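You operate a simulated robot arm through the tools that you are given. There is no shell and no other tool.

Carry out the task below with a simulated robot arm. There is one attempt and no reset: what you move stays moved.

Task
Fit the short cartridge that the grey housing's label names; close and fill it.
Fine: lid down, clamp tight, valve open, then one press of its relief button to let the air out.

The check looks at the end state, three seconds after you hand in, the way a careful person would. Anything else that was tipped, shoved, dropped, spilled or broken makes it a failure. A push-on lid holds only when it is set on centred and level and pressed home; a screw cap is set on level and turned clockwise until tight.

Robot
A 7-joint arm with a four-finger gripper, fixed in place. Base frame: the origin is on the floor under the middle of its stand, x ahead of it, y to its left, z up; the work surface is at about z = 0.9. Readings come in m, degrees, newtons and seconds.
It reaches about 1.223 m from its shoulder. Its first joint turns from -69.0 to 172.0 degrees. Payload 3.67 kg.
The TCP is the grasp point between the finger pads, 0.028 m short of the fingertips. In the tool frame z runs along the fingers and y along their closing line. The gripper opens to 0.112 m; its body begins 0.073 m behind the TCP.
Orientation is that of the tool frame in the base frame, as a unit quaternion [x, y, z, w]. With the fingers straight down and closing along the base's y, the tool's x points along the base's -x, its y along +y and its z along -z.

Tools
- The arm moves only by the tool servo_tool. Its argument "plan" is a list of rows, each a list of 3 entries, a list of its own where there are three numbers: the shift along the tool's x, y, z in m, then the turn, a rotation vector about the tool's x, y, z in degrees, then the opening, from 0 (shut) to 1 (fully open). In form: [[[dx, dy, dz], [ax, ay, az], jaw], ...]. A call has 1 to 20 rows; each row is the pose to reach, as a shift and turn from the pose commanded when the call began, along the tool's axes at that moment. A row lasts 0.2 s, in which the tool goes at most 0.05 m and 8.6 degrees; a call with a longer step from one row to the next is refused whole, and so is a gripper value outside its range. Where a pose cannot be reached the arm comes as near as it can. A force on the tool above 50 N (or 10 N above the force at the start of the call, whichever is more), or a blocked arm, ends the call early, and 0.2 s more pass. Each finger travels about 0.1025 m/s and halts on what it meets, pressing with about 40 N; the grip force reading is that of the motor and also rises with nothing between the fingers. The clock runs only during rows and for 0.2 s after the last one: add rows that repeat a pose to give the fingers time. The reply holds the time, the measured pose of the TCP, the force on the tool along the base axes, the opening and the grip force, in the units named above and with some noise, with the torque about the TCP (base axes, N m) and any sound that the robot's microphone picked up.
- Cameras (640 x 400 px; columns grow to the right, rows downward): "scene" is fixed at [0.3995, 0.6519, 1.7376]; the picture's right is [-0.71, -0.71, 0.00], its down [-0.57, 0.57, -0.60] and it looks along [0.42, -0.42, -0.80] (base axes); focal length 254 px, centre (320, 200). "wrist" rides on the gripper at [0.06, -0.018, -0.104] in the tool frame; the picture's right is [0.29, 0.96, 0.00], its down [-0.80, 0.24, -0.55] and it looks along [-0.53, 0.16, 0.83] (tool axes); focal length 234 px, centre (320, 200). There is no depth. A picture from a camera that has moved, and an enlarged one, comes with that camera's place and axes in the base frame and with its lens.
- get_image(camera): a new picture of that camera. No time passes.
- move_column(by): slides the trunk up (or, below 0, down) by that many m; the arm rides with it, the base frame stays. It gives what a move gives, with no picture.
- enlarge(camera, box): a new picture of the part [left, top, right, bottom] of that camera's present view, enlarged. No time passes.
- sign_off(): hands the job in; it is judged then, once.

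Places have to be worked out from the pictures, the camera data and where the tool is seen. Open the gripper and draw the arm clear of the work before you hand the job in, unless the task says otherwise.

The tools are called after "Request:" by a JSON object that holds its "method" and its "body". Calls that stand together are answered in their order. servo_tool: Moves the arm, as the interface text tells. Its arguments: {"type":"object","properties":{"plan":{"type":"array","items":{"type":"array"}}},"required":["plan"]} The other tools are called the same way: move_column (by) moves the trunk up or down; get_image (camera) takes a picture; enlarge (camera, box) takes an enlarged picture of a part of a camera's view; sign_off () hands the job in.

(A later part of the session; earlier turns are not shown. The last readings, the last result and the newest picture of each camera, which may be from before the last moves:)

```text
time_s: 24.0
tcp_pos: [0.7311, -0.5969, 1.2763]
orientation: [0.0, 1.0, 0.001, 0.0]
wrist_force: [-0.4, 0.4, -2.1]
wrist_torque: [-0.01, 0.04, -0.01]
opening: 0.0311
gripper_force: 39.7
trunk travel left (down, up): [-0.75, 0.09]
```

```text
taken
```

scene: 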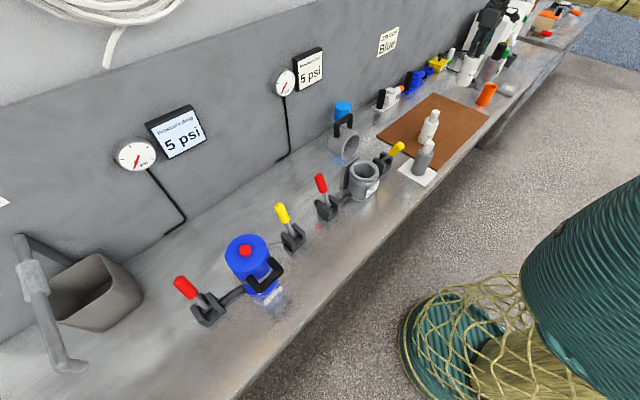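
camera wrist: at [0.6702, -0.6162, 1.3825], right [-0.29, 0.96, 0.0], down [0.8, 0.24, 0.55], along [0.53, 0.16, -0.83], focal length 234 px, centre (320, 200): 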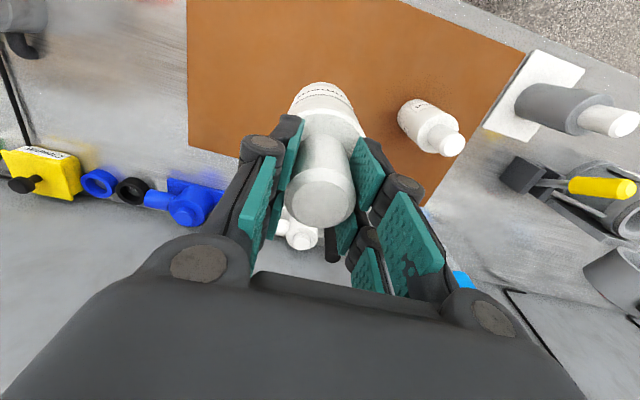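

The cartridge is held straight. I carry it left to y ≈ −0.2 at this height, where the wrist camera can see the housing beside the fingers.

Request:
{"method": "servo_tool", "body": {"plan": [[[0, 0.03, 0], [0, 0, 0], 0], [[0, 0.07, 0], [0, 0, 0], 0], [[0, 0.11, 0], [0, 0, 0], 0], [[0, 0.155, 0], [0, 0, 0], 0], [[0, 0.2, 0], [0, 0, 0], 0], [[0, 0.245, 0], [0, 0, 0], 0], [[0, 0.29, 0], [0, 0, 0], 0], [[0, 0.33, 0], [0, 0, 0], 0], [[0, 0.37, 0], [0, 0, 0], 0], [[0, 0.397, 0], [0, 0, 0], 0], [[0, 0.397, 0], [0, 0, 0], 0], [[0, 0.397, 0], [0, 0, 0], 0]]}}

Request:
{"method": "get_image", "body": {"camera": "wrist"}}

Request:
{"method": "enlarge", "body": {"camera": "wrist", "box": [420, 90, 580, 240]}}

Request:
{"method": "enlarge", "body": {"camera": "scene", "box": [320, 90, 420, 210]}}

```text
time_s: 26.6
tcp_pos: [0.7277, -0.1988, 1.2766]
orientation: [0.0, 1.0, 0.0, 0.0]
wrist_force: [0.0, 0.4, -2.6]
wrist_torque: [0.01, 0.0, 0.0]
opening: 0.0307
gripper_force: 39.9
trunk travel left (down, up): [-0.75, 0.09]
```

```text
taken
camera wrist: at [0.669, -0.2174, 1.3831], right [-0.29, 0.96, 0.0], down [0.8, 0.24, 0.55], along [0.53, 0.16, -0.83], focal length 234 px, centre (320, 200)
```

wrist: 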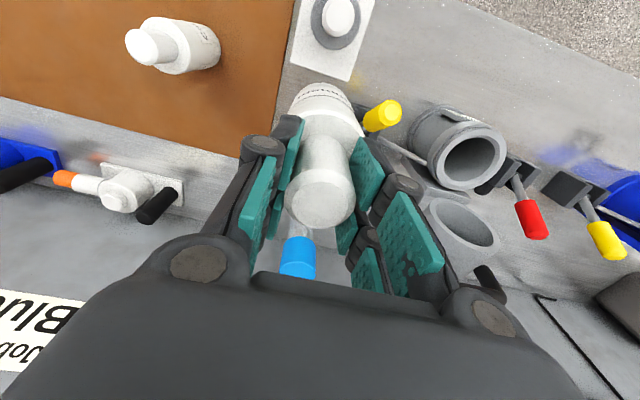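

```text
2.67 times, centred on (500, 165) of wrist
camera zoom: at [0.669, -0.2174, 1.3831], right [-0.29, 0.96, 0.0], down [0.8, 0.24, 0.55], along [0.53, 0.16, -0.83], focal length 624 px, centre (-160, 293)
```

zoom: 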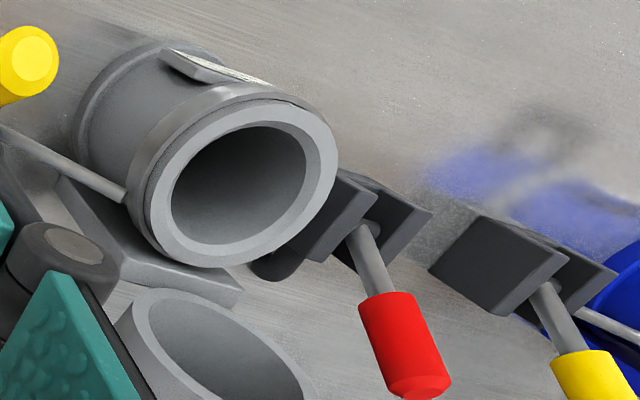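

```text
3.33 times, centred on (370, 150) of scene
camera zoom: at [0.3995, 0.6519, 1.7376], right [-0.71, -0.71, 0.0], down [-0.57, 0.57, -0.6], along [0.42, -0.42, -0.8], focal length 848 px, centre (153, 367)
```

zoom: 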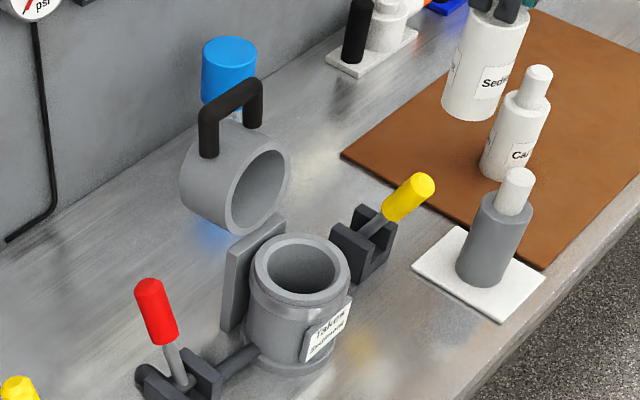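

Combining views, I put the housing mouth at about (0.748, 0.058), rim z ≈1.03. I carry the cartridge over it at the same height and check the alignment in both cameras.

Request:
{"method": "servo_tool", "body": {"plan": [[[-0.003, 0.03, 0], [0, 0, 0], 0], [[-0.006, 0.07, 0], [0, 0, 0], 0], [[-0.01, 0.11, 0], [0, 0, 0], 0], [[-0.014, 0.15, 0], [0, 0, 0], 0], [[-0.017, 0.19, 0], [0, 0, 0], 0], [[-0.02, 0.225, 0], [0, 0, 0], 0], [[-0.02, 0.245, 0], [0, 0, 0], 0], [[-0.02, 0.256, 0], [0, 0, 0], 0], [[-0.02, 0.256, 0], [0, 0, 0], 0], [[-0.02, 0.256, 0], [0, 0, 0], 0]]}}

Request:
{"method": "get_image", "body": {"camera": "wrist"}}

Request:
{"method": "enlarge", "body": {"camera": "wrist", "box": [260, 40, 420, 190]}}

Request:
{"method": "enlarge", "body": {"camera": "scene", "box": [320, 90, 420, 210]}}

```text
time_s: 28.8
tcp_pos: [0.7482, 0.0587, 1.2773]
orientation: [0.0, 1.0, 0.0, 0.001]
wrist_force: [-0.4, 0.6, -2.2]
wrist_torque: [0.01, -0.02, 0.03]
opening: 0.0308
gripper_force: 40.3
trunk travel left (down, up): [-0.75, 0.09]
```

```text
taken
camera wrist: at [0.6891, 0.0396, 1.3834], right [-0.29, 0.96, 0.0], down [0.8, 0.24, 0.55], along [0.53, 0.16, -0.83], focal length 234 px, centre (320, 200)
```

wrist: 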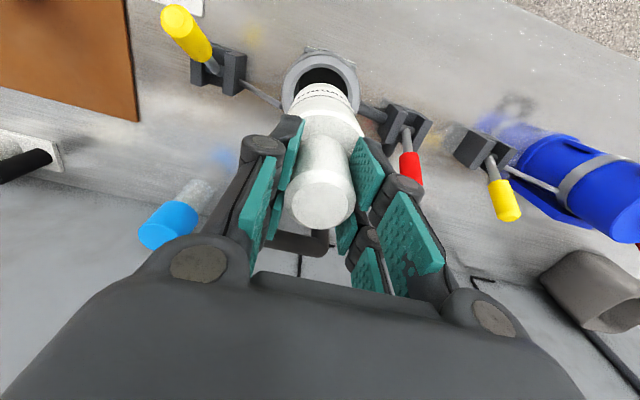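

```text
2.67 times, centred on (340, 115) of wrist
camera zoom: at [0.6891, 0.0396, 1.3834], right [-0.29, 0.96, 0.0], down [0.8, 0.24, 0.55], along [0.53, 0.16, -0.83], focal length 624 px, centre (267, 427)
```

zoom: 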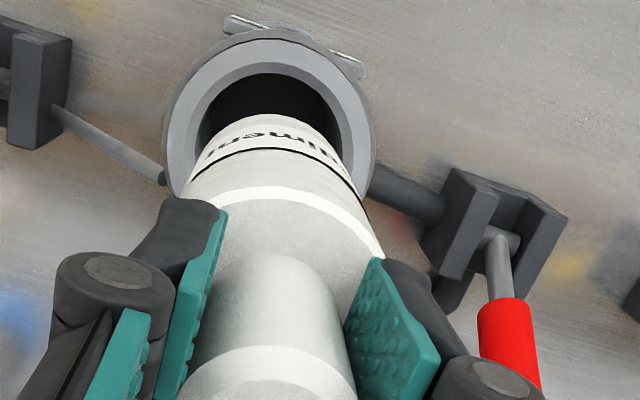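

```text
3.33 times, centred on (370, 150) of scene
camera zoom: at [0.3995, 0.6519, 1.7376], right [-0.71, -0.71, 0.0], down [-0.57, 0.57, -0.6], along [0.42, -0.42, -0.8], focal length 848 px, centre (153, 367)
```

zoom: 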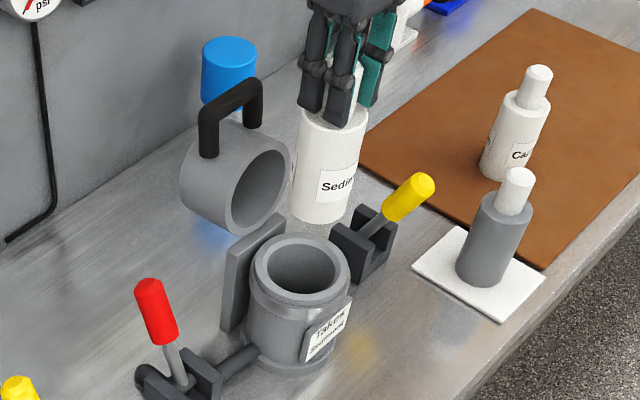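

The cartridge axis sits on the TCP, and the mouth centre reads about (0.745, 0.0575). I shift 3 mm back and lower to just above the rim, then check again.

Request:
{"method": "servo_tool", "body": {"plan": [[[0.003, -0.001, 0.02], [0, 0, 0], 0], [[0.003, -0.001, 0.04], [0, 0, 0], 0], [[0.003, -0.001, 0.06], [0, 0, 0], 0], [[0.003, -0.001, 0.07], [0, 0, 0], 0], [[0.003, -0.001, 0.07], [0, 0, 0], 0], [[0.003, -0.001, 0.07], [0, 0, 0], 0]]}}

Request:
{"method": "enlarge", "body": {"camera": "wrist", "box": [240, 30, 400, 180]}}

Request:
{"method": "enlarge", "body": {"camera": "scene", "box": [330, 110, 410, 210]}}

```text
time_s: 30.2
tcp_pos: [0.7464, 0.0573, 1.2071]
orientation: [0.0, 1.0, 0.0, 0.0]
wrist_force: [0.6, -0.2, -2.5]
wrist_torque: [0.06, 0.03, -0.01]
opening: 0.0306
gripper_force: 39.5
trunk travel left (down, up): [-0.75, 0.09]
```

```text
2.67 times, centred on (320, 105) of wrist
camera zoom: at [0.6859, 0.0382, 1.3137], right [-0.29, 0.96, 0.0], down [0.8, 0.24, 0.55], along [0.53, 0.16, -0.83], focal length 624 px, centre (320, 453)
```

zoom: 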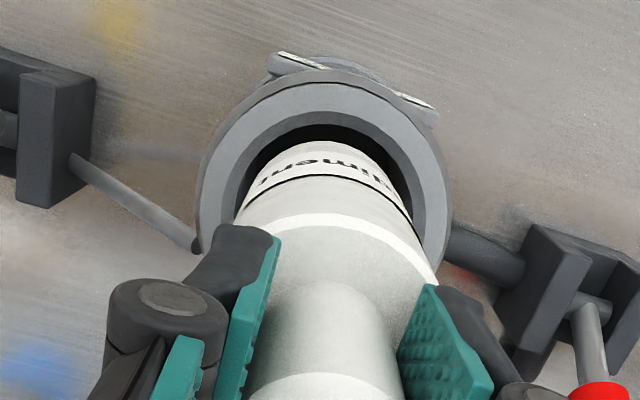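

```text
4.00 times, centred on (370, 160) of scene
camera zoom: at [0.3995, 0.6519, 1.7376], right [-0.71, -0.71, 0.0], down [-0.57, 0.57, -0.6], along [0.42, -0.42, -0.8], focal length 1018 px, centre (120, 360)
```

zoom: 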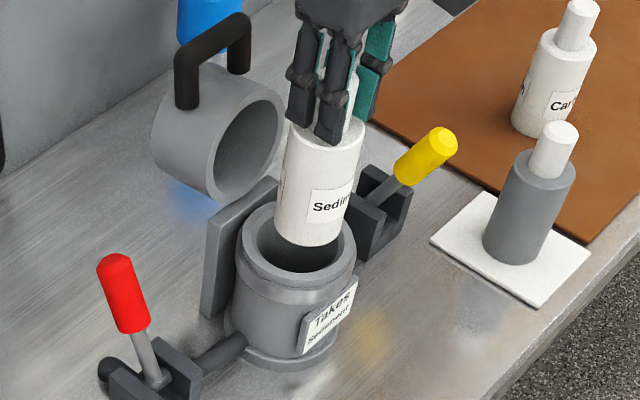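

Aligned within about 2 mm with clearance of ~6 mm all round. I lower the cartridge into the housing slowly, watching the force.

Request:
{"method": "servo_tool", "body": {"plan": [[[0.0005, 0, 0.015], [0, 0, 0], 0], [[0.0005, 0, 0.03], [0, 0, 0], 0], [[0.0005, 0, 0.045], [0, 0, 0], 0], [[0.0005, 0, 0.06], [0, 0, 0], 0], [[0.0005, 0, 0.075], [0, 0, 0], 0], [[0.0005, 0, 0.09], [0, 0, 0], 0], [[0.0005, 0, 0.105], [0, 0, 0], 0], [[0.0005, 0, 0.115], [0, 0, 0], 0], [[0.0005, 0, 0.12], [0, 0, 0], 0], [[0.0005, 0, 0.12], [0, 0, 0], 0]]}}

Request:
{"method": "enlarge", "body": {"camera": "wrist", "box": [220, 60, 420, 260]}}

Request:
{"method": "enlarge", "body": {"camera": "scene", "box": [330, 110, 410, 210]}}

```text
time_s: 32.4
tcp_pos: [0.7452, 0.0567, 1.0866]
orientation: [0.0, 1.0, -0.001, 0.0]
wrist_force: [-0.1, -0.9, -2.8]
wrist_torque: [-0.01, 0.01, -0.01]
opening: 0.0308
gripper_force: 40.0
trunk travel left (down, up): [-0.75, 0.09]
```

```text
2.00 times, centred on (320, 160) of wrist
camera zoom: at [0.6861, 0.0378, 1.1933], right [-0.29, 0.96, 0.0], down [0.8, 0.24, 0.55], along [0.53, 0.16, -0.83], focal length 468 px, centre (320, 280)
```

zoom: 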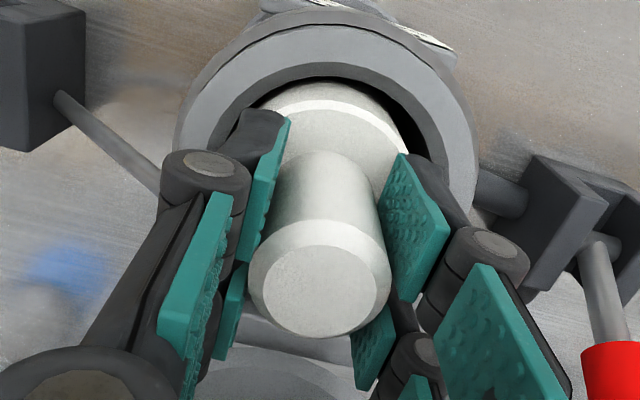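

```text
4.00 times, centred on (370, 160) of scene
camera zoom: at [0.3995, 0.6519, 1.7376], right [-0.71, -0.71, 0.0], down [-0.57, 0.57, -0.6], along [0.42, -0.42, -0.8], focal length 1018 px, centre (120, 360)
```

zoom: 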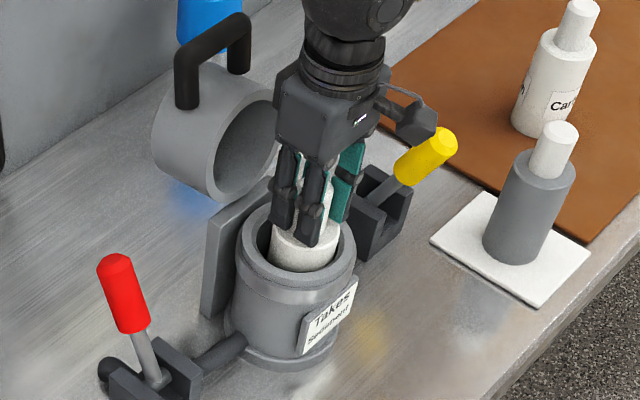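

It is well inside and free of the walls. I lower in small steps to find the seat.

Request:
{"method": "servo_tool", "body": {"plan": [[[0, 0, 0.004], [0, 0, 0], 0], [[0, 0, 0.008], [0, 0, 0], 0], [[0, 0, 0.011], [0, 0, 0], 0], [[0, 0, 0.014], [0, 0, 0], 0], [[0, 0, 0.017], [0, 0, 0], 0], [[0, 0, 0.02], [0, 0, 0], 0], [[0, 0, 0.022], [0, 0, 0], 0]]}}

Request:
{"method": "enlarge", "body": {"camera": "wrist", "box": [220, 60, 420, 260]}}

Request:
{"method": "enlarge", "body": {"camera": "scene", "box": [330, 110, 410, 210]}}

```text
time_s: 34.0
tcp_pos: [0.746, 0.0572, 1.0664]
orientation: [0.0, 1.0, 0.001, 0.001]
wrist_force: [0.1, -0.4, 8.7]
wrist_torque: [-0.32, 0.1, 0.04]
opening: 0.0308
gripper_force: 39.7
trunk travel left (down, up): [-0.75, 0.09]
```

```text
2.00 times, centred on (320, 160) of wrist
camera zoom: at [0.6856, 0.0382, 1.1728], right [-0.29, 0.96, 0.0], down [0.8, 0.24, 0.56], along [0.53, 0.16, -0.83], focal length 468 px, centre (320, 280)
```

zoom: 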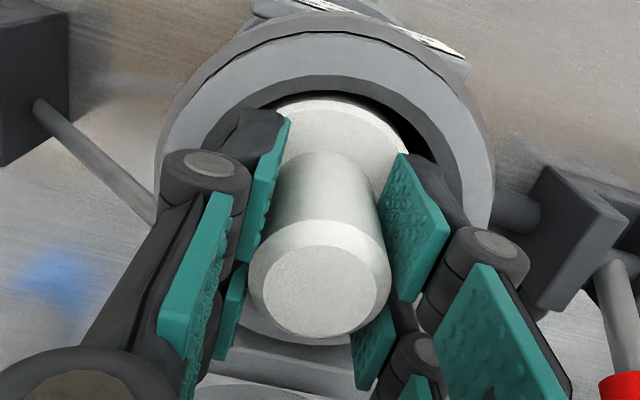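

```text
4.00 times, centred on (370, 160) of scene
camera zoom: at [0.3995, 0.6519, 1.7376], right [-0.71, -0.71, 0.0], down [-0.57, 0.57, -0.6], along [0.42, -0.42, -0.8], focal length 1018 px, centre (120, 360)
```

zoom: 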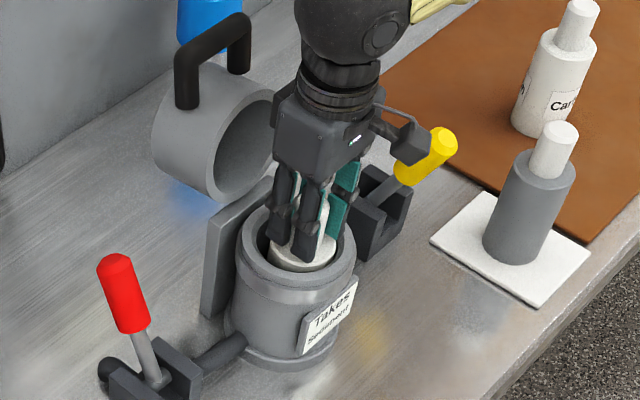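

Contact at ~11 N with the cartridge bottom near z 0.912, so it is on the housing floor. I release just slightly and rise, then look whether it stays seated.

Request:
{"method": "servo_tool", "body": {"plan": [[[0, 0, 0.018], [0, 0, 0], 0.2], [[0, 0, 0.018], [0, 0, 0], 0.36], [[0, 0, 0.016], [0, 0, 0], 0.38], [[0, 0, 0.01], [0, 0, 0], 0.4], [[0, 0, -0.01], [0, 0, 0], 0.45], [[0, 0, -0.03], [0, 0, 0], 0.5], [[0, 0, -0.06], [0, 0, 0], 0.5], [[0, 0, -0.1], [0, 0, 0], 0.5], [[0, 0, -0.14], [0, 0, 0], 0.5], [[0, 0, -0.14], [0, 0, 0], 0.5]]}}

Request:
{"method": "get_image", "body": {"camera": "wrist"}}

Request:
{"method": "enlarge", "body": {"camera": "scene", "box": [330, 110, 410, 210]}}

```text
time_s: 34.4
tcp_pos: [0.747, 0.0578, 1.0597]
orientation: [0.001, 1.0, 0.003, 0.005]
wrist_force: [-5.6, -0.9, 25.4]
wrist_torque: [-0.22, 0.2, 0.01]
opening: 0.0416
gripper_force: 0.1
trunk travel left (down, up): [-0.75, 0.09]
stopped in row 2: the force on the tool passed its limit at 82 N (the readings are from after the stop); the commanded pose is now the measured one
```

```text
taken
camera wrist: at [0.6869, 0.0392, 1.165], right [-0.29, 0.96, 0.0], down [0.79, 0.24, 0.56], along [0.54, 0.16, -0.83], focal length 234 px, centre (320, 200)
```

wrist: 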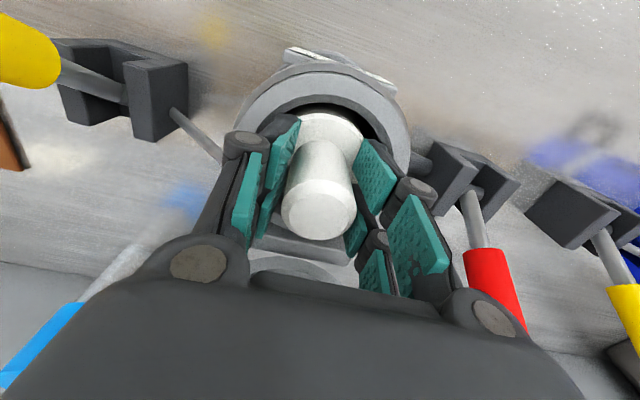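

```text
4.00 times, centred on (370, 160) of scene
camera zoom: at [0.3995, 0.6519, 1.7376], right [-0.71, -0.71, 0.0], down [-0.57, 0.57, -0.6], along [0.42, -0.42, -0.8], focal length 1018 px, centre (120, 360)
```

zoom: 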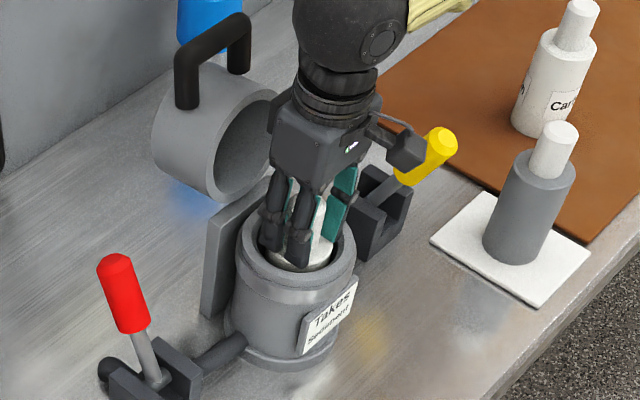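

I pressed 5 mm too low by mistake (shift was counted from the new pose); nothing appears disturbed. Now I rise straight up with the jaw kept narrow, and look.

Request:
{"method": "servo_tool", "body": {"plan": [[[0, 0, -0.005], [0, 0, 0], 0.37], [[0, 0, -0.015], [0, 0, 0], 0.38], [[0, 0, -0.03], [0, 0, 0], 0.42], [[0, 0, -0.05], [0, 0, 0], 0.5], [[0, 0, -0.08], [0, 0, 0], 0.6], [[0, 0, -0.12], [0, 0, 0], 0.6], [[0, 0, -0.15], [0, 0, 0], 0.6], [[0, 0, -0.15], [0, 0, 0], 0.6]]}}

Request:
{"method": "get_image", "body": {"camera": "wrist"}}

Request:
{"method": "enlarge", "body": {"camera": "scene", "box": [330, 110, 410, 210]}}

```text
time_s: 36.2
tcp_pos: [0.747, 0.0577, 1.206]
orientation: [0.001, 1.0, 0.002, 0.004]
wrist_force: [1.0, 0.6, 0.0]
wrist_torque: [0.01, 0.03, -0.04]
opening: 0.0672
gripper_force: 0.0
trunk travel left (down, up): [-0.75, 0.09]
```

```text
taken
camera wrist: at [0.6869, 0.0384, 1.3112], right [-0.29, 0.96, 0.0], down [0.79, 0.24, 0.56], along [0.54, 0.16, -0.83], focal length 234 px, centre (320, 200)
```

wrist: 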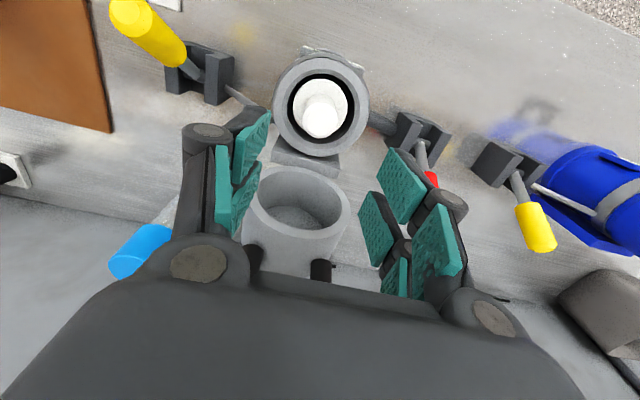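

```text
4.00 times, centred on (370, 160) of scene
camera zoom: at [0.3995, 0.6519, 1.7376], right [-0.71, -0.71, 0.0], down [-0.57, 0.57, -0.6], along [0.42, -0.42, -0.8], focal length 1018 px, centre (120, 360)
```

zoom: 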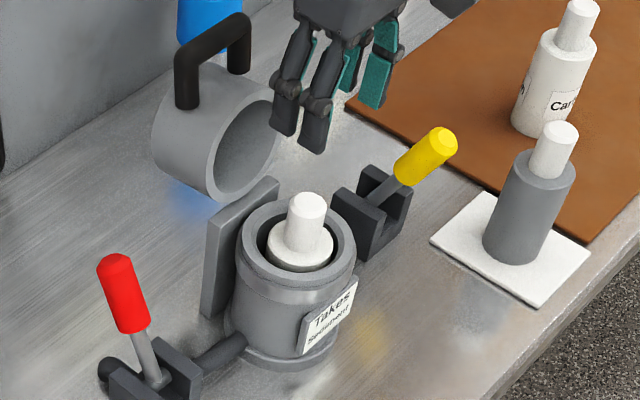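

The cartridge stands concentric in the housing with its shoulder just below the rim. Next is the lid: I rise to get a clear view of the lid's handle and hinge.

Request:
{"method": "servo_tool", "body": {"plan": [[[-0.005, -0.008, -0.035], [0, 0, 0], 0.6], [[-0.01, -0.015, -0.07], [0, 0, 0], 0.6], [[-0.016, -0.022, -0.105], [0, 0, 0], 0.6], [[-0.023, -0.03, -0.14], [0, 0, 0], 0.6], [[-0.023, -0.03, -0.14], [0, 0, 0], 0.6]]}}

Request:
{"method": "get_image", "body": {"camera": "wrist"}}

Request:
{"method": "enlarge", "body": {"camera": "wrist", "box": [230, 60, 430, 260]}}

Request:
{"method": "enlarge", "body": {"camera": "scene", "box": [320, 95, 390, 185]}}

```text
time_s: 37.4
tcp_pos: [0.7696, 0.0276, 1.3465]
orientation: [0.001, 1.0, 0.001, 0.003]
wrist_force: [-0.6, -0.4, 0.2]
wrist_torque: [0.02, 0.01, 0.02]
opening: 0.0672
gripper_force: 0.1
trunk travel left (down, up): [-0.75, 0.09]
```

```text
taken
camera wrist: at [0.7092, 0.0091, 1.4522], right [-0.29, 0.96, 0.0], down [0.79, 0.24, 0.56], along [0.54, 0.16, -0.83], focal length 234 px, centre (320, 200)
```

wrist: 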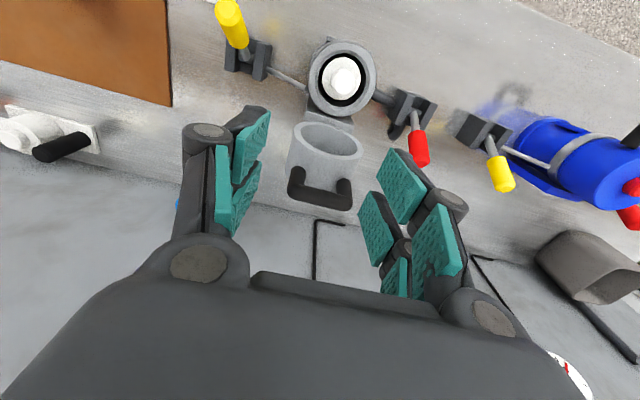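

```text
2.00 times, centred on (330, 160) of wrist
camera zoom: at [0.7092, 0.0091, 1.4522], right [-0.29, 0.96, 0.0], down [0.79, 0.24, 0.56], along [0.54, 0.16, -0.83], focal length 468 px, centre (300, 280)
```

zoom: 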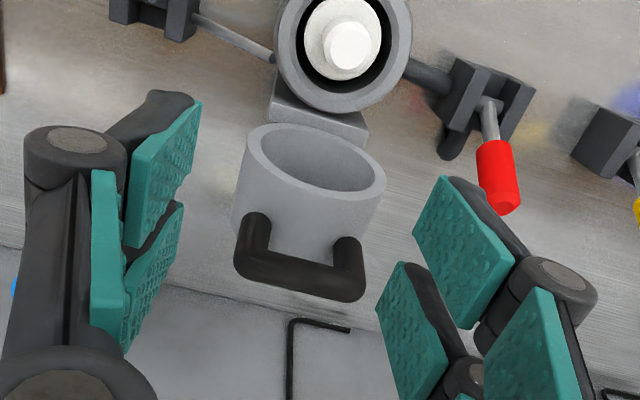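

```text
4.44 times, centred on (355, 140) of scene
camera zoom: at [0.3995, 0.6519, 1.7376], right [-0.71, -0.71, 0.0], down [-0.57, 0.57, -0.6], along [0.42, -0.42, -0.8], focal length 1131 px, centre (164, 467)
```

zoom: 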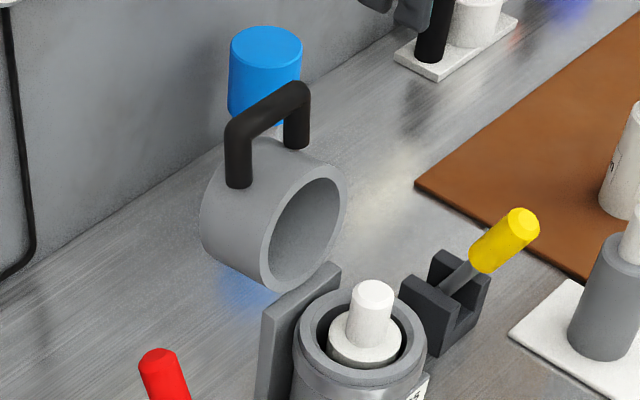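

Handle bar: centre ≈ (0.877, 0.060, 1.193), ~18 mm thick, running along y; hinge ≈ (0.813, –, 1.034), lid ~103° open. I plan to straddle the bar loosely (fingers closing along x) and follow the arc while pitching the tool, so first I yaw the gripper 90° in free space.

Request:
{"method": "servo_tool", "body": {"plan": [[[0.01, 0.003, -0.005], [0, 0, 8], 0.6], [[0.02, 0.006, -0.01], [0, 0, 16], 0.6], [[0.03, 0.01, -0.015], [0, 0, 24], 0.6], [[0.04, 0.013, -0.02], [0, 0, 32], 0.6], [[0.05, 0.016, -0.025], [0, 0, 40], 0.6], [[0.06, 0.02, -0.03], [0, 0, 48], 0.6], [[0.07, 0.024, -0.035], [0, 0, 56], 0.6], [[0.07, 0.028, -0.035], [0, 0, 64], 0.6], [[0.07, 0.032, -0.035], [0, 0, 72], 0.6], [[0.07, 0.032, -0.035], [0, 0, 80], 0.6], [[0.07, 0.032, -0.035], [0, 0, 87], 0.6], [[0.07, 0.032, -0.035], [0, 0, 90], 0.6], [[0.07, 0.032, -0.035], [0, 0, 90], 0.6]]}}

Request:
{"method": "get_image", "body": {"camera": "wrist"}}

Request:
{"method": "get_image", "body": {"camera": "scene"}}

```text
time_s: 40.2
tcp_pos: [0.6984, 0.0585, 1.3805]
orientation: [0.708, 0.707, 0.004, 0.002]
wrist_force: [0.9, 0.0, -0.2]
wrist_torque: [0.01, 0.0, 0.01]
opening: 0.0671
gripper_force: 0.0
trunk travel left (down, up): [-0.75, 0.09]
```

```text
taken
camera wrist: at [0.6801, 0.117, 1.4872], right [0.96, 0.29, 0.01], down [0.23, -0.8, 0.55], along [0.16, -0.53, -0.83], focal length 234 px, centre (320, 200)
```

wrist: 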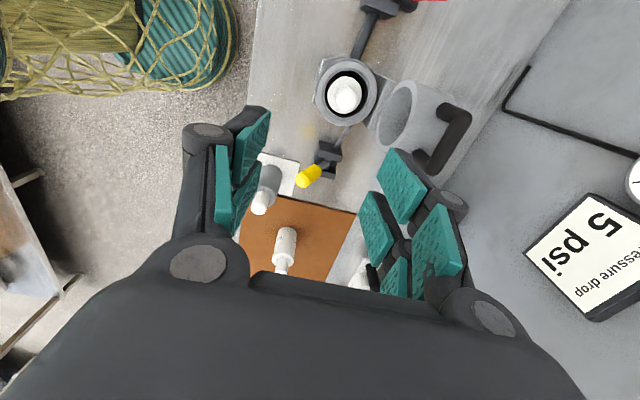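

```text
taken
```

scene: 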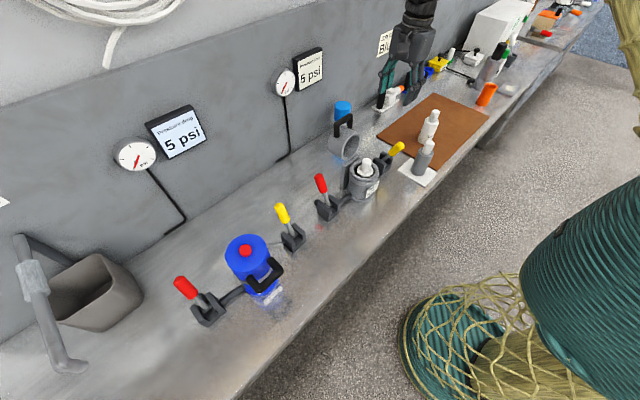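

Yaw reached. I now test, still in free space, whether the arm can pitch the fingers to point forward (+x), as needed at the end of the lid's arc.

Request:
{"method": "servo_tool", "body": {"plan": [[[0, -0.01, 0.005], [-8, 0, 0], 0.6], [[0, -0.02, 0.01], [-16, 0, 0], 0.6], [[0, -0.03, 0.015], [-24, 0, 0], 0.6], [[0, -0.04, 0.02], [-32, 0, 0], 0.6], [[0, -0.05, 0.025], [-40, 0, 0], 0.6], [[0, -0.06, 0.03], [-48, 0, 0], 0.6], [[0, -0.07, 0.035], [-56, 0, 0], 0.6], [[0, -0.08, 0.04], [-64, 0, 0], 0.6], [[0, -0.09, 0.045], [-72, 0, 0], 0.6], [[0, -0.1, 0.05], [-80, 0, 0], 0.6], [[0, -0.1, 0.05], [-88, 0, 0], 0.6], [[0, -0.1, 0.05], [-90, 0, 0], 0.6], [[0, -0.1, 0.05], [-90, 0, 0], 0.6]]}}

Request:
{"method": "get_image", "body": {"camera": "scene"}}

Request:
{"method": "get_image", "body": {"camera": "wrist"}}

```text
time_s: 43.0
tcp_pos: [0.599, 0.058, 1.3304]
orientation: [0.5, 0.496, 0.502, 0.501]
wrist_force: [-0.9, 0.5, 0.7]
wrist_torque: [0.01, -0.01, -0.04]
opening: 0.0672
gripper_force: 0.1
trunk travel left (down, up): [-0.75, 0.09]
```

```text
taken
```

scene: 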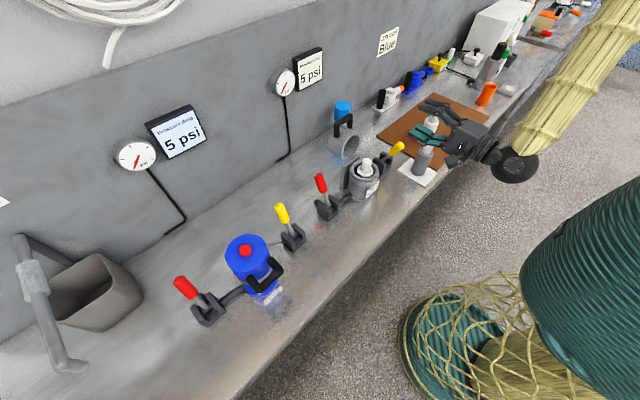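

```text
taken
camera wrist: at [0.4952, 0.1181, 1.3138], right [-0.01, 0.28, 0.96], down [-0.56, -0.8, 0.23], along [0.83, -0.53, 0.16], focal length 234 px, centre (320, 200)
```

wrist: 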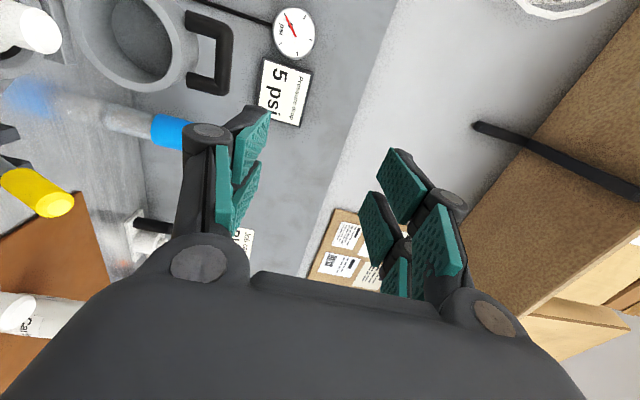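

The forward-pointing pose is reachable. I return to fingers-down while moving above the handle bar at (0.877, 0.060).

Request:
{"method": "servo_tool", "body": {"plan": [[[0, 0, 0.01], [8.3, 0, 0], 0.6], [[0, 0, 0.03], [16.6, 0, 0], 0.6], [[0.001, 0, 0.055], [25, 0, 0], 0.6], [[0.001, 0, 0.08], [33, 0, 0], 0.6], [[0.001, 0, 0.105], [41, 0, 0], 0.6], [[0.001, 0, 0.13], [49, 0, 0], 0.6], [[0.001, 0, 0.16], [57, 0, 0], 0.6], [[0.002, 0, 0.19], [65, 0, 0], 0.6], [[0.002, 0, 0.22], [73, 0, 0], 0.6], [[0.002, 0, 0.25], [81, 0, 0], 0.6], [[0.002, 0, 0.278], [89, 0, 0], 0.6], [[0.002, 0, 0.278], [90, 0, 0], 0.6], [[0.002, 0, 0.278], [90, 0, 0], 0.6]]}}

Request:
{"method": "get_image", "body": {"camera": "wrist"}}

Request:
{"method": "get_image", "body": {"camera": "scene"}}

```text
time_s: 45.8
tcp_pos: [0.8782, 0.0607, 1.3309]
orientation: [0.707, 0.707, 0.003, 0.0]
wrist_force: [1.2, 0.7, -0.5]
wrist_torque: [0.0, -0.01, 0.02]
opening: 0.0673
gripper_force: 0.0
trunk travel left (down, up): [-0.75, 0.09]
```

```text
taken
camera wrist: at [0.8595, 0.1196, 1.4373], right [0.96, 0.29, 0.01], down [0.24, -0.8, 0.55], along [0.16, -0.53, -0.83], focal length 234 px, centre (320, 200)
```

wrist: 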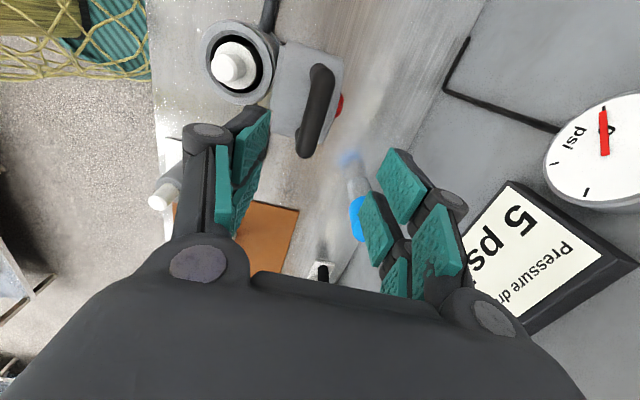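

```text
taken
```

scene: 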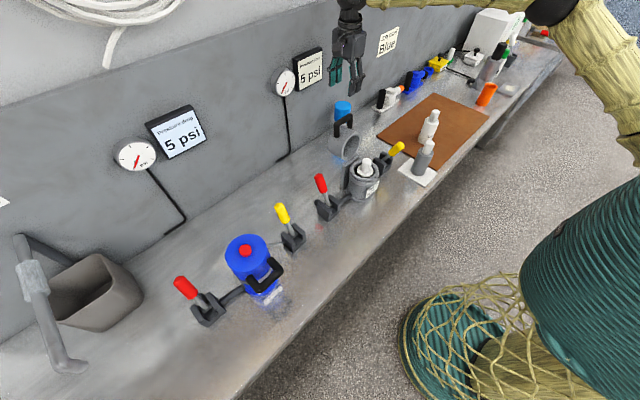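

I zoom in to get the bar position relative to the fingers accurately.

Request:
{"method": "enlarge", "body": {"camera": "wrist", "box": [240, 20, 400, 180]}}

```text
2.50 times, centred on (320, 100) of wrist
camera zoom: at [0.8595, 0.1196, 1.4373], right [0.96, 0.29, 0.01], down [0.24, -0.8, 0.55], along [0.16, -0.53, -0.83], focal length 585 px, centre (320, 450)
```

zoom: 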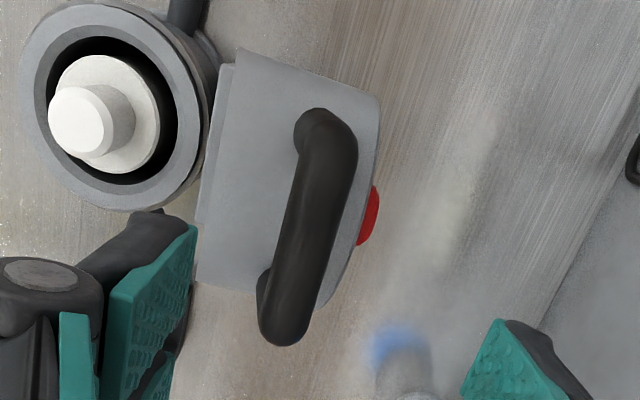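

The bar reads at (0.874, 0.063). I nudge by 4 mm and lower the open fingers around it to z ≈ 1.20.

Request:
{"method": "servo_tool", "body": {"plan": [[[0.002, -0.004, 0.03], [0, 0, 0], 0.6], [[0.002, -0.004, 0.06], [0, 0, 0], 0.6], [[0.002, -0.004, 0.09], [0, 0, 0], 0.6], [[0.002, -0.004, 0.11], [0, 0, 0], 0.6], [[0.002, -0.004, 0.12], [0, 0, 0], 0.6], [[0.002, -0.004, 0.13], [0, 0, 0], 0.6], [[0.002, -0.004, 0.13], [0, 0, 0], 0.6]]}}

Request:
{"method": "get_image", "body": {"camera": "wrist"}}

Request:
{"method": "enlarge", "body": {"camera": "scene", "box": [310, 70, 400, 180]}}

```text
time_s: 47.4
tcp_pos: [0.8731, 0.0638, 1.2021]
orientation: [0.707, 0.707, 0.003, 0.001]
wrist_force: [-0.7, -0.3, 0.3]
wrist_torque: [-0.01, -0.02, 0.0]
opening: 0.067
gripper_force: 0.1
trunk travel left (down, up): [-0.75, 0.09]
```

```text
taken
camera wrist: at [0.8557, 0.1219, 1.3089], right [0.96, 0.29, 0.01], down [0.23, -0.8, 0.55], along [0.16, -0.53, -0.83], focal length 234 px, centre (320, 200)
```

wrist: 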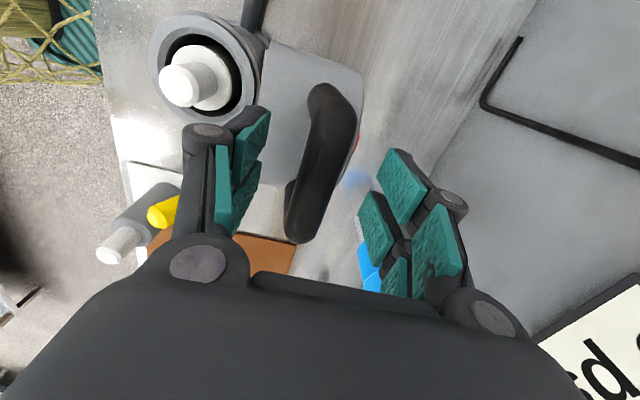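

```text
3.64 times, centred on (355, 125) of scene
camera zoom: at [0.3995, 0.6519, 1.7376], right [-0.71, -0.71, 0.0], down [-0.57, 0.57, -0.6], along [0.42, -0.42, -0.8], focal length 925 px, centre (193, 473)
```

zoom: 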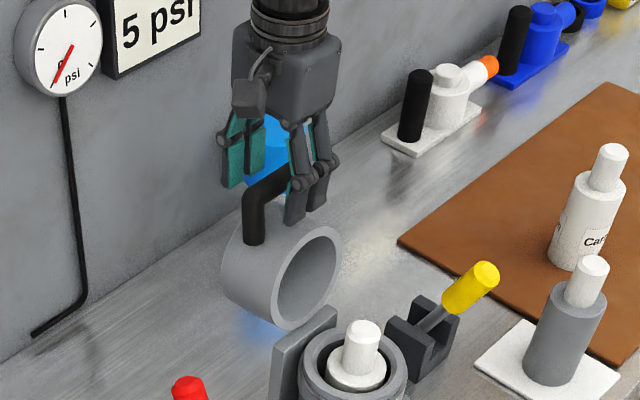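

The bar lies between the front and back finger pairs. I narrow the jaw to ~45 mm (loose straddle) and start the closing arc slowly, pulling the handle toward the front.

Request:
{"method": "servo_tool", "body": {"plan": [[[0, 0, 0], [0, 0, 0], 0.4], [[0, 0, 0], [0, 0, 0], 0.4], [[0, -0.0107, 0.0023], [0, 0, 0], 0.4], [[0, -0.0224, -0.0007], [0, 0, 0], 0.4], [[0, -0.0342, -0.003], [0, 0, 0], 0.4], [[0, -0.0462, -0.0043], [-3, 0, 0], 0.4], [[0, -0.0583, -0.0049], [-7, 0, 0], 0.4], [[0, -0.0704, -0.0046], [-11, 0, 0], 0.4], [[0, -0.0824, -0.0035], [-15, 0, 0], 0.4], [[0, -0.0943, -0.0015], [-19, 0, 0], 0.4], [[0, -0.106, 0.0013], [-23, 0, 0], 0.4], [[0, -0.1176, 0.0049], [-27, 0, 0], 0.4], [[0, -0.1176, 0.0049], [-27, 0, 0], 0.4]]}}

Request:
{"method": "get_image", "body": {"camera": "wrist"}}

Request:
{"method": "enlarge", "body": {"camera": "scene", "box": [310, 80, 410, 190]}}

```text
time_s: 50.2
tcp_pos: [0.7563, 0.0629, 1.1966]
orientation: [0.687, 0.687, 0.168, 0.167]
wrist_force: [0.7, -0.8, 0.2]
wrist_torque: [0.04, 0.01, -0.01]
opening: 0.045
gripper_force: 0.1
trunk travel left (down, up): [-0.75, 0.09]
```

```text
taken
camera wrist: at [0.6929, 0.1221, 1.2826], right [0.85, 0.28, 0.44], down [-0.04, -0.8, 0.6], along [0.52, -0.53, -0.67], focal length 234 px, centre (320, 200)
```

wrist: 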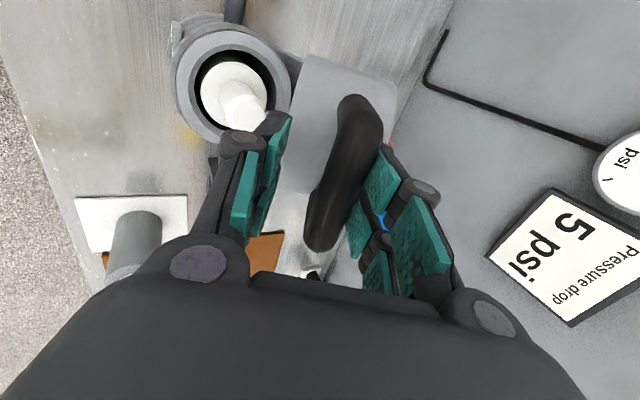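

```text
3.64 times, centred on (360, 135) of scene
camera zoom: at [0.3995, 0.6519, 1.7376], right [-0.71, -0.71, 0.0], down [-0.57, 0.57, -0.6], along [0.42, -0.42, -0.8], focal length 925 px, centre (174, 436)
```

zoom: 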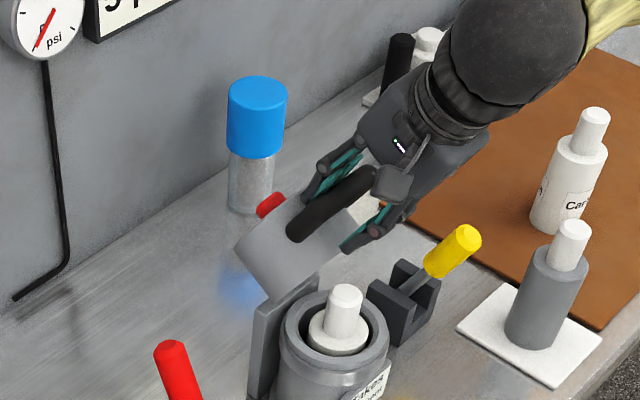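

The lid follows the back fingers with no load. I continue the arc with matching pitch to about 80° of closing.

Request:
{"method": "servo_tool", "body": {"plan": [[[0, -0.012, -0.0012], [-4, 0, 0], 0.4], [[0, -0.024, -0.0015], [-8, 0, 0], 0.4], [[0, -0.0361, -0.001], [-12, 0, 0], 0.4], [[0, -0.0481, 0.0004], [-16, 0, 0], 0.4], [[0, -0.06, 0.0025], [-20, 0, 0], 0.4], [[0, -0.0717, 0.0055], [-24, 0, 0], 0.4], [[0, -0.0831, 0.0094], [-28, 0, 0], 0.4], [[0, -0.0943, 0.014], [-32, 0, 0], 0.4], [[0, -0.1052, 0.0194], [-36, 0, 0], 0.4], [[0, -0.1155, 0.0254], [-40, 0, 0], 0.4], [[0, -0.1155, 0.0254], [-40, 0, 0], 0.4]]}}

Request:
{"method": "get_image", "body": {"camera": "wrist"}}

Request:
{"method": "enlarge", "body": {"camera": "scene", "box": [320, 90, 430, 210]}}

```text
time_s: 52.6
tcp_pos: [0.6649, 0.0635, 1.1202]
orientation: [0.589, 0.587, 0.394, 0.392]
wrist_force: [-0.8, 1.1, 0.1]
wrist_torque: [-0.02, 0.02, 0.02]
opening: 0.045
gripper_force: 0.0
trunk travel left (down, up): [-0.75, 0.09]
```

```text
taken
camera wrist: at [0.5626, 0.1228, 1.1466], right [0.37, 0.28, 0.89], down [-0.42, -0.8, 0.43], along [0.83, -0.53, -0.17], focal length 234 px, centre (320, 200)
```

wrist: 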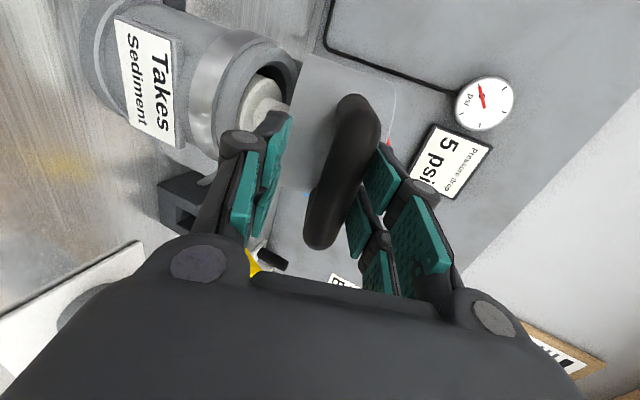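

```text
3.33 times, centred on (375, 150) of scene
camera zoom: at [0.3995, 0.6519, 1.7376], right [-0.71, -0.71, 0.0], down [-0.57, 0.57, -0.6], along [0.42, -0.42, -0.8], focal length 848 px, centre (137, 367)
```

zoom: 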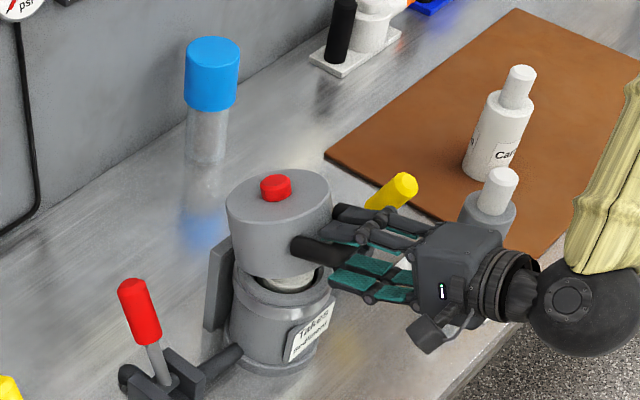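

The lid follows with near-zero force and is about 75° closed. I continue the arc to about 100° and look again.

Request:
{"method": "servo_tool", "body": {"plan": [[[0, -0.012, -0.0012], [-4, 0, 0], 0.4], [[0, -0.0241, -0.0015], [-8, 0, 0], 0.4], [[0, -0.0362, -0.001], [-12, 0, 0], 0.4], [[0, -0.0482, 0.0004], [-16, 0, 0], 0.4], [[0, -0.0601, 0.0026], [-20, 0, 0], 0.4], [[0, -0.0601, 0.0026], [-20, 0, 0], 0.4]]}}

Request:
{"method": "get_image", "body": {"camera": "wrist"}}

Request:
{"method": "enlarge", "body": {"camera": "scene", "box": [320, 90, 430, 210]}}

```text
time_s: 54.0
tcp_pos: [0.6457, 0.0634, 1.0648]
orientation: [0.513, 0.51, 0.489, 0.488]
wrist_force: [-0.3, 0.2, 2.5]
wrist_torque: [-0.02, -0.03, 0.01]
opening: 0.0454
gripper_force: 1.4
trunk travel left (down, up): [-0.75, 0.09]
```

```text
taken
camera wrist: at [0.5402, 0.1232, 1.0535], right [0.04, 0.28, 0.96], down [-0.54, -0.8, 0.26], along [0.84, -0.53, 0.12], focal length 234 px, centre (320, 200)
```

wrist: 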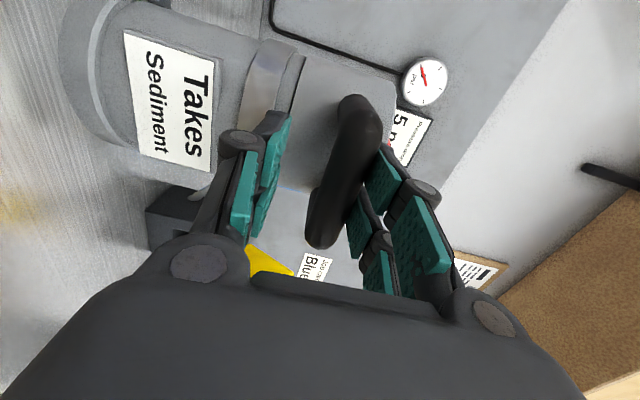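

```text
3.33 times, centred on (375, 150) of scene
camera zoom: at [0.3995, 0.6519, 1.7376], right [-0.71, -0.71, 0.0], down [-0.57, 0.57, -0.6], along [0.42, -0.42, -0.8], focal length 848 px, centre (137, 367)
```

zoom: 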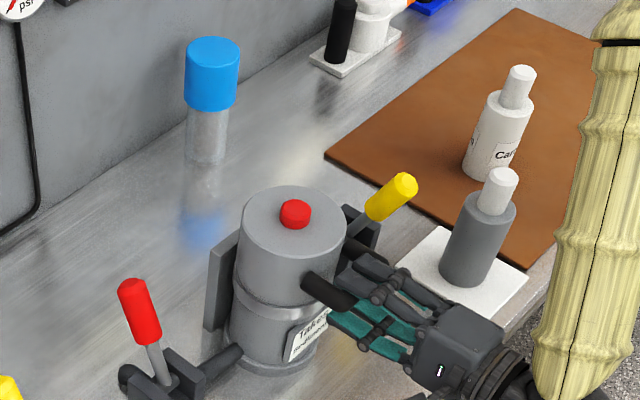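

The lid looks seated on the rim. I press the handle gently a few mm further to be sure it is home and watch the force.

Request:
{"method": "servo_tool", "body": {"plan": [[[0, -0.003, 0], [0, 0, 0], 0.4], [[0, -0.006, 0], [0, 0, 0], 0.4], [[0, -0.009, 0], [0, 0, 0], 0.4]]}}

Request:
{"method": "enlarge", "body": {"camera": "scene", "box": [330, 110, 410, 210]}}

```text
time_s: 54.8
tcp_pos: [0.6452, 0.0644, 1.0567]
orientation: [0.513, 0.509, 0.49, 0.488]
wrist_force: [14.4, 0.8, 28.7]
wrist_torque: [-0.46, 0.09, 0.22]
opening: 0.0584
gripper_force: 12.4
trunk travel left (down, up): [-0.75, 0.09]
```

```text
4.00 times, centred on (370, 160) of scene
camera zoom: at [0.3995, 0.6519, 1.7376], right [-0.71, -0.71, 0.0], down [-0.57, 0.57, -0.6], along [0.42, -0.42, -0.8], focal length 1018 px, centre (120, 360)
```

zoom: 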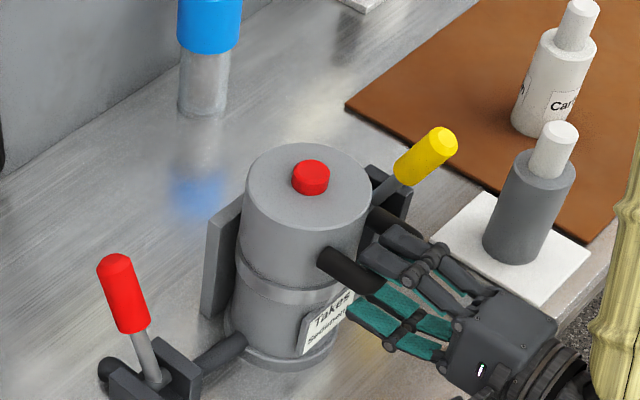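

The lid is home (about 29 N reaction with no further travel). I relax, open a bit, and withdraw straight back from the handle.

Request:
{"method": "servo_tool", "body": {"plan": [[[0, 0.006, 0], [0, 0, 0], 0.5], [[0, 0.014, 0], [0, 0, 0], 0.6], [[0, 0.014, 0], [0, 0, 0], 0.6], [[0, 0.013, -0.03], [0, 0, 0], 0.6], [[0, 0.012, -0.07], [0, 0, 0], 0.6], [[0, 0.012, -0.11], [0, 0, 0], 0.6], [[0, 0.012, -0.11], [0, 0, 0], 0.6]]}}

Request:
{"method": "get_image", "body": {"camera": "wrist"}}

Request:
{"method": "enlarge", "body": {"camera": "scene", "box": [330, 110, 410, 210]}}

```text
time_s: 56.4
tcp_pos: [0.5381, 0.0625, 1.0708]
orientation: [0.513, 0.51, 0.489, 0.488]
wrist_force: [0.3, -0.3, -0.6]
wrist_torque: [-0.01, 0.01, 0.03]
opening: 0.0674
gripper_force: 0.0
trunk travel left (down, up): [-0.75, 0.09]
```

```text
taken
camera wrist: at [0.4331, 0.1216, 1.0608], right [0.05, 0.28, 0.96], down [-0.54, -0.8, 0.26], along [0.84, -0.53, 0.12], focal length 234 px, centre (320, 200)
```

wrist: 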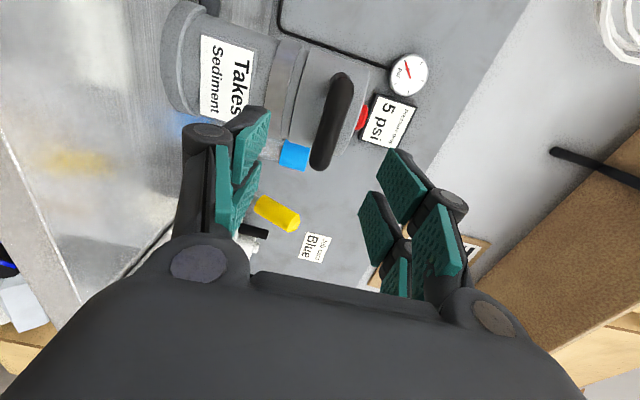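

```text
4.00 times, centred on (370, 160) of scene
camera zoom: at [0.3995, 0.6519, 1.7376], right [-0.71, -0.71, 0.0], down [-0.57, 0.57, -0.6], along [0.42, -0.42, -0.8], focal length 1018 px, centre (120, 360)
```

zoom: 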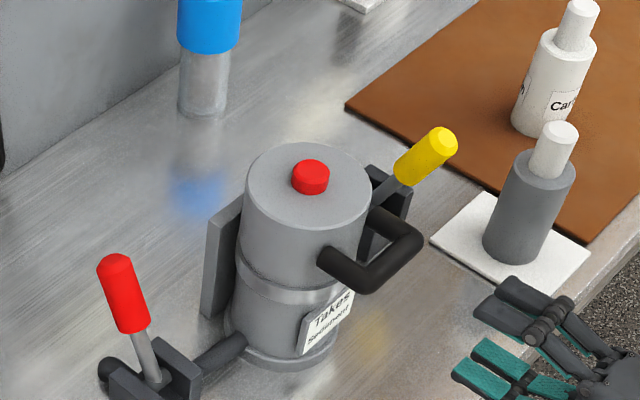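

Lid is closed, nothing else moved. I pitch the tool back to fingers-down while rising and moving toward the yellow clamp lever.

Request:
{"method": "servo_tool", "body": {"plan": [[[-0.01, 0.025, 0], [6, 0, 0], 0.6], [[-0.02, 0.05, 0], [14, 0, 0], 0.6], [[-0.035, 0.075, 0.005], [22, 0, 0], 0.6], [[-0.05, 0.1, 0.01], [30, 0, 0], 0.6], [[-0.065, 0.12, 0.02], [38, 0, 0], 0.6], [[-0.085, 0.14, 0.03], [46, 0, 0], 0.6], [[-0.105, 0.155, 0.04], [54, 0, 0], 0.6], [[-0.125, 0.17, 0.05], [62, 0, 0], 0.6], [[-0.145, 0.18, 0.06], [70, 0, 0], 0.6], [[-0.165, 0.18, 0.07], [78, 0, 0], 0.6], [[-0.168, 0.18, 0.075], [86, 0, 0], 0.6], [[-0.168, 0.18, 0.08], [87, 0, 0], 0.6], [[-0.168, 0.18, 0.08], [87, 0, 0], 0.6]]}}

Request:
{"method": "get_image", "body": {"camera": "wrist"}}

Request:
{"method": "enlarge", "body": {"camera": "scene", "box": [330, 110, 410, 210]}}

```text
time_s: 59.2
tcp_pos: [0.623, -0.1059, 1.2475]
orientation: [0.708, 0.706, 0.003, 0.0]
wrist_force: [-0.4, 0.1, 0.2]
wrist_torque: [-0.02, 0.02, 0.02]
opening: 0.0672
gripper_force: 0.1
out of reach, approached as far as the arm can: row 3, 4
trunk travel left (down, up): [-0.75, 0.09]
```

```text
taken
camera wrist: at [0.6051, -0.0466, 1.3537], right [0.96, 0.29, 0.01], down [0.24, -0.8, 0.55], along [0.16, -0.53, -0.83], focal length 234 px, centre (320, 200)
```

wrist: 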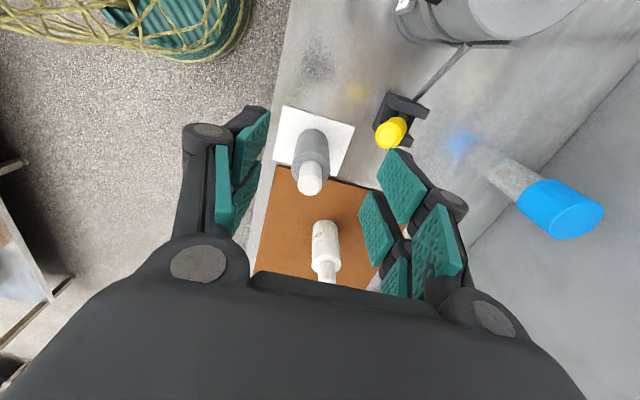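

```text
4.00 times, centred on (370, 160) of scene
camera zoom: at [0.3995, 0.6519, 1.7376], right [-0.71, -0.71, 0.0], down [-0.57, 0.57, -0.6], along [0.42, -0.42, -0.8], focal length 1018 px, centre (120, 360)
```

zoom: 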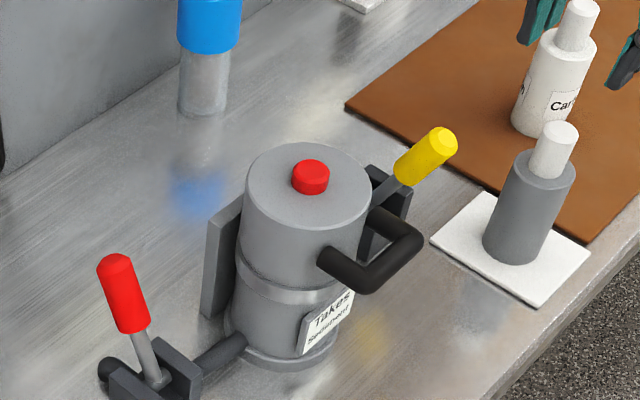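

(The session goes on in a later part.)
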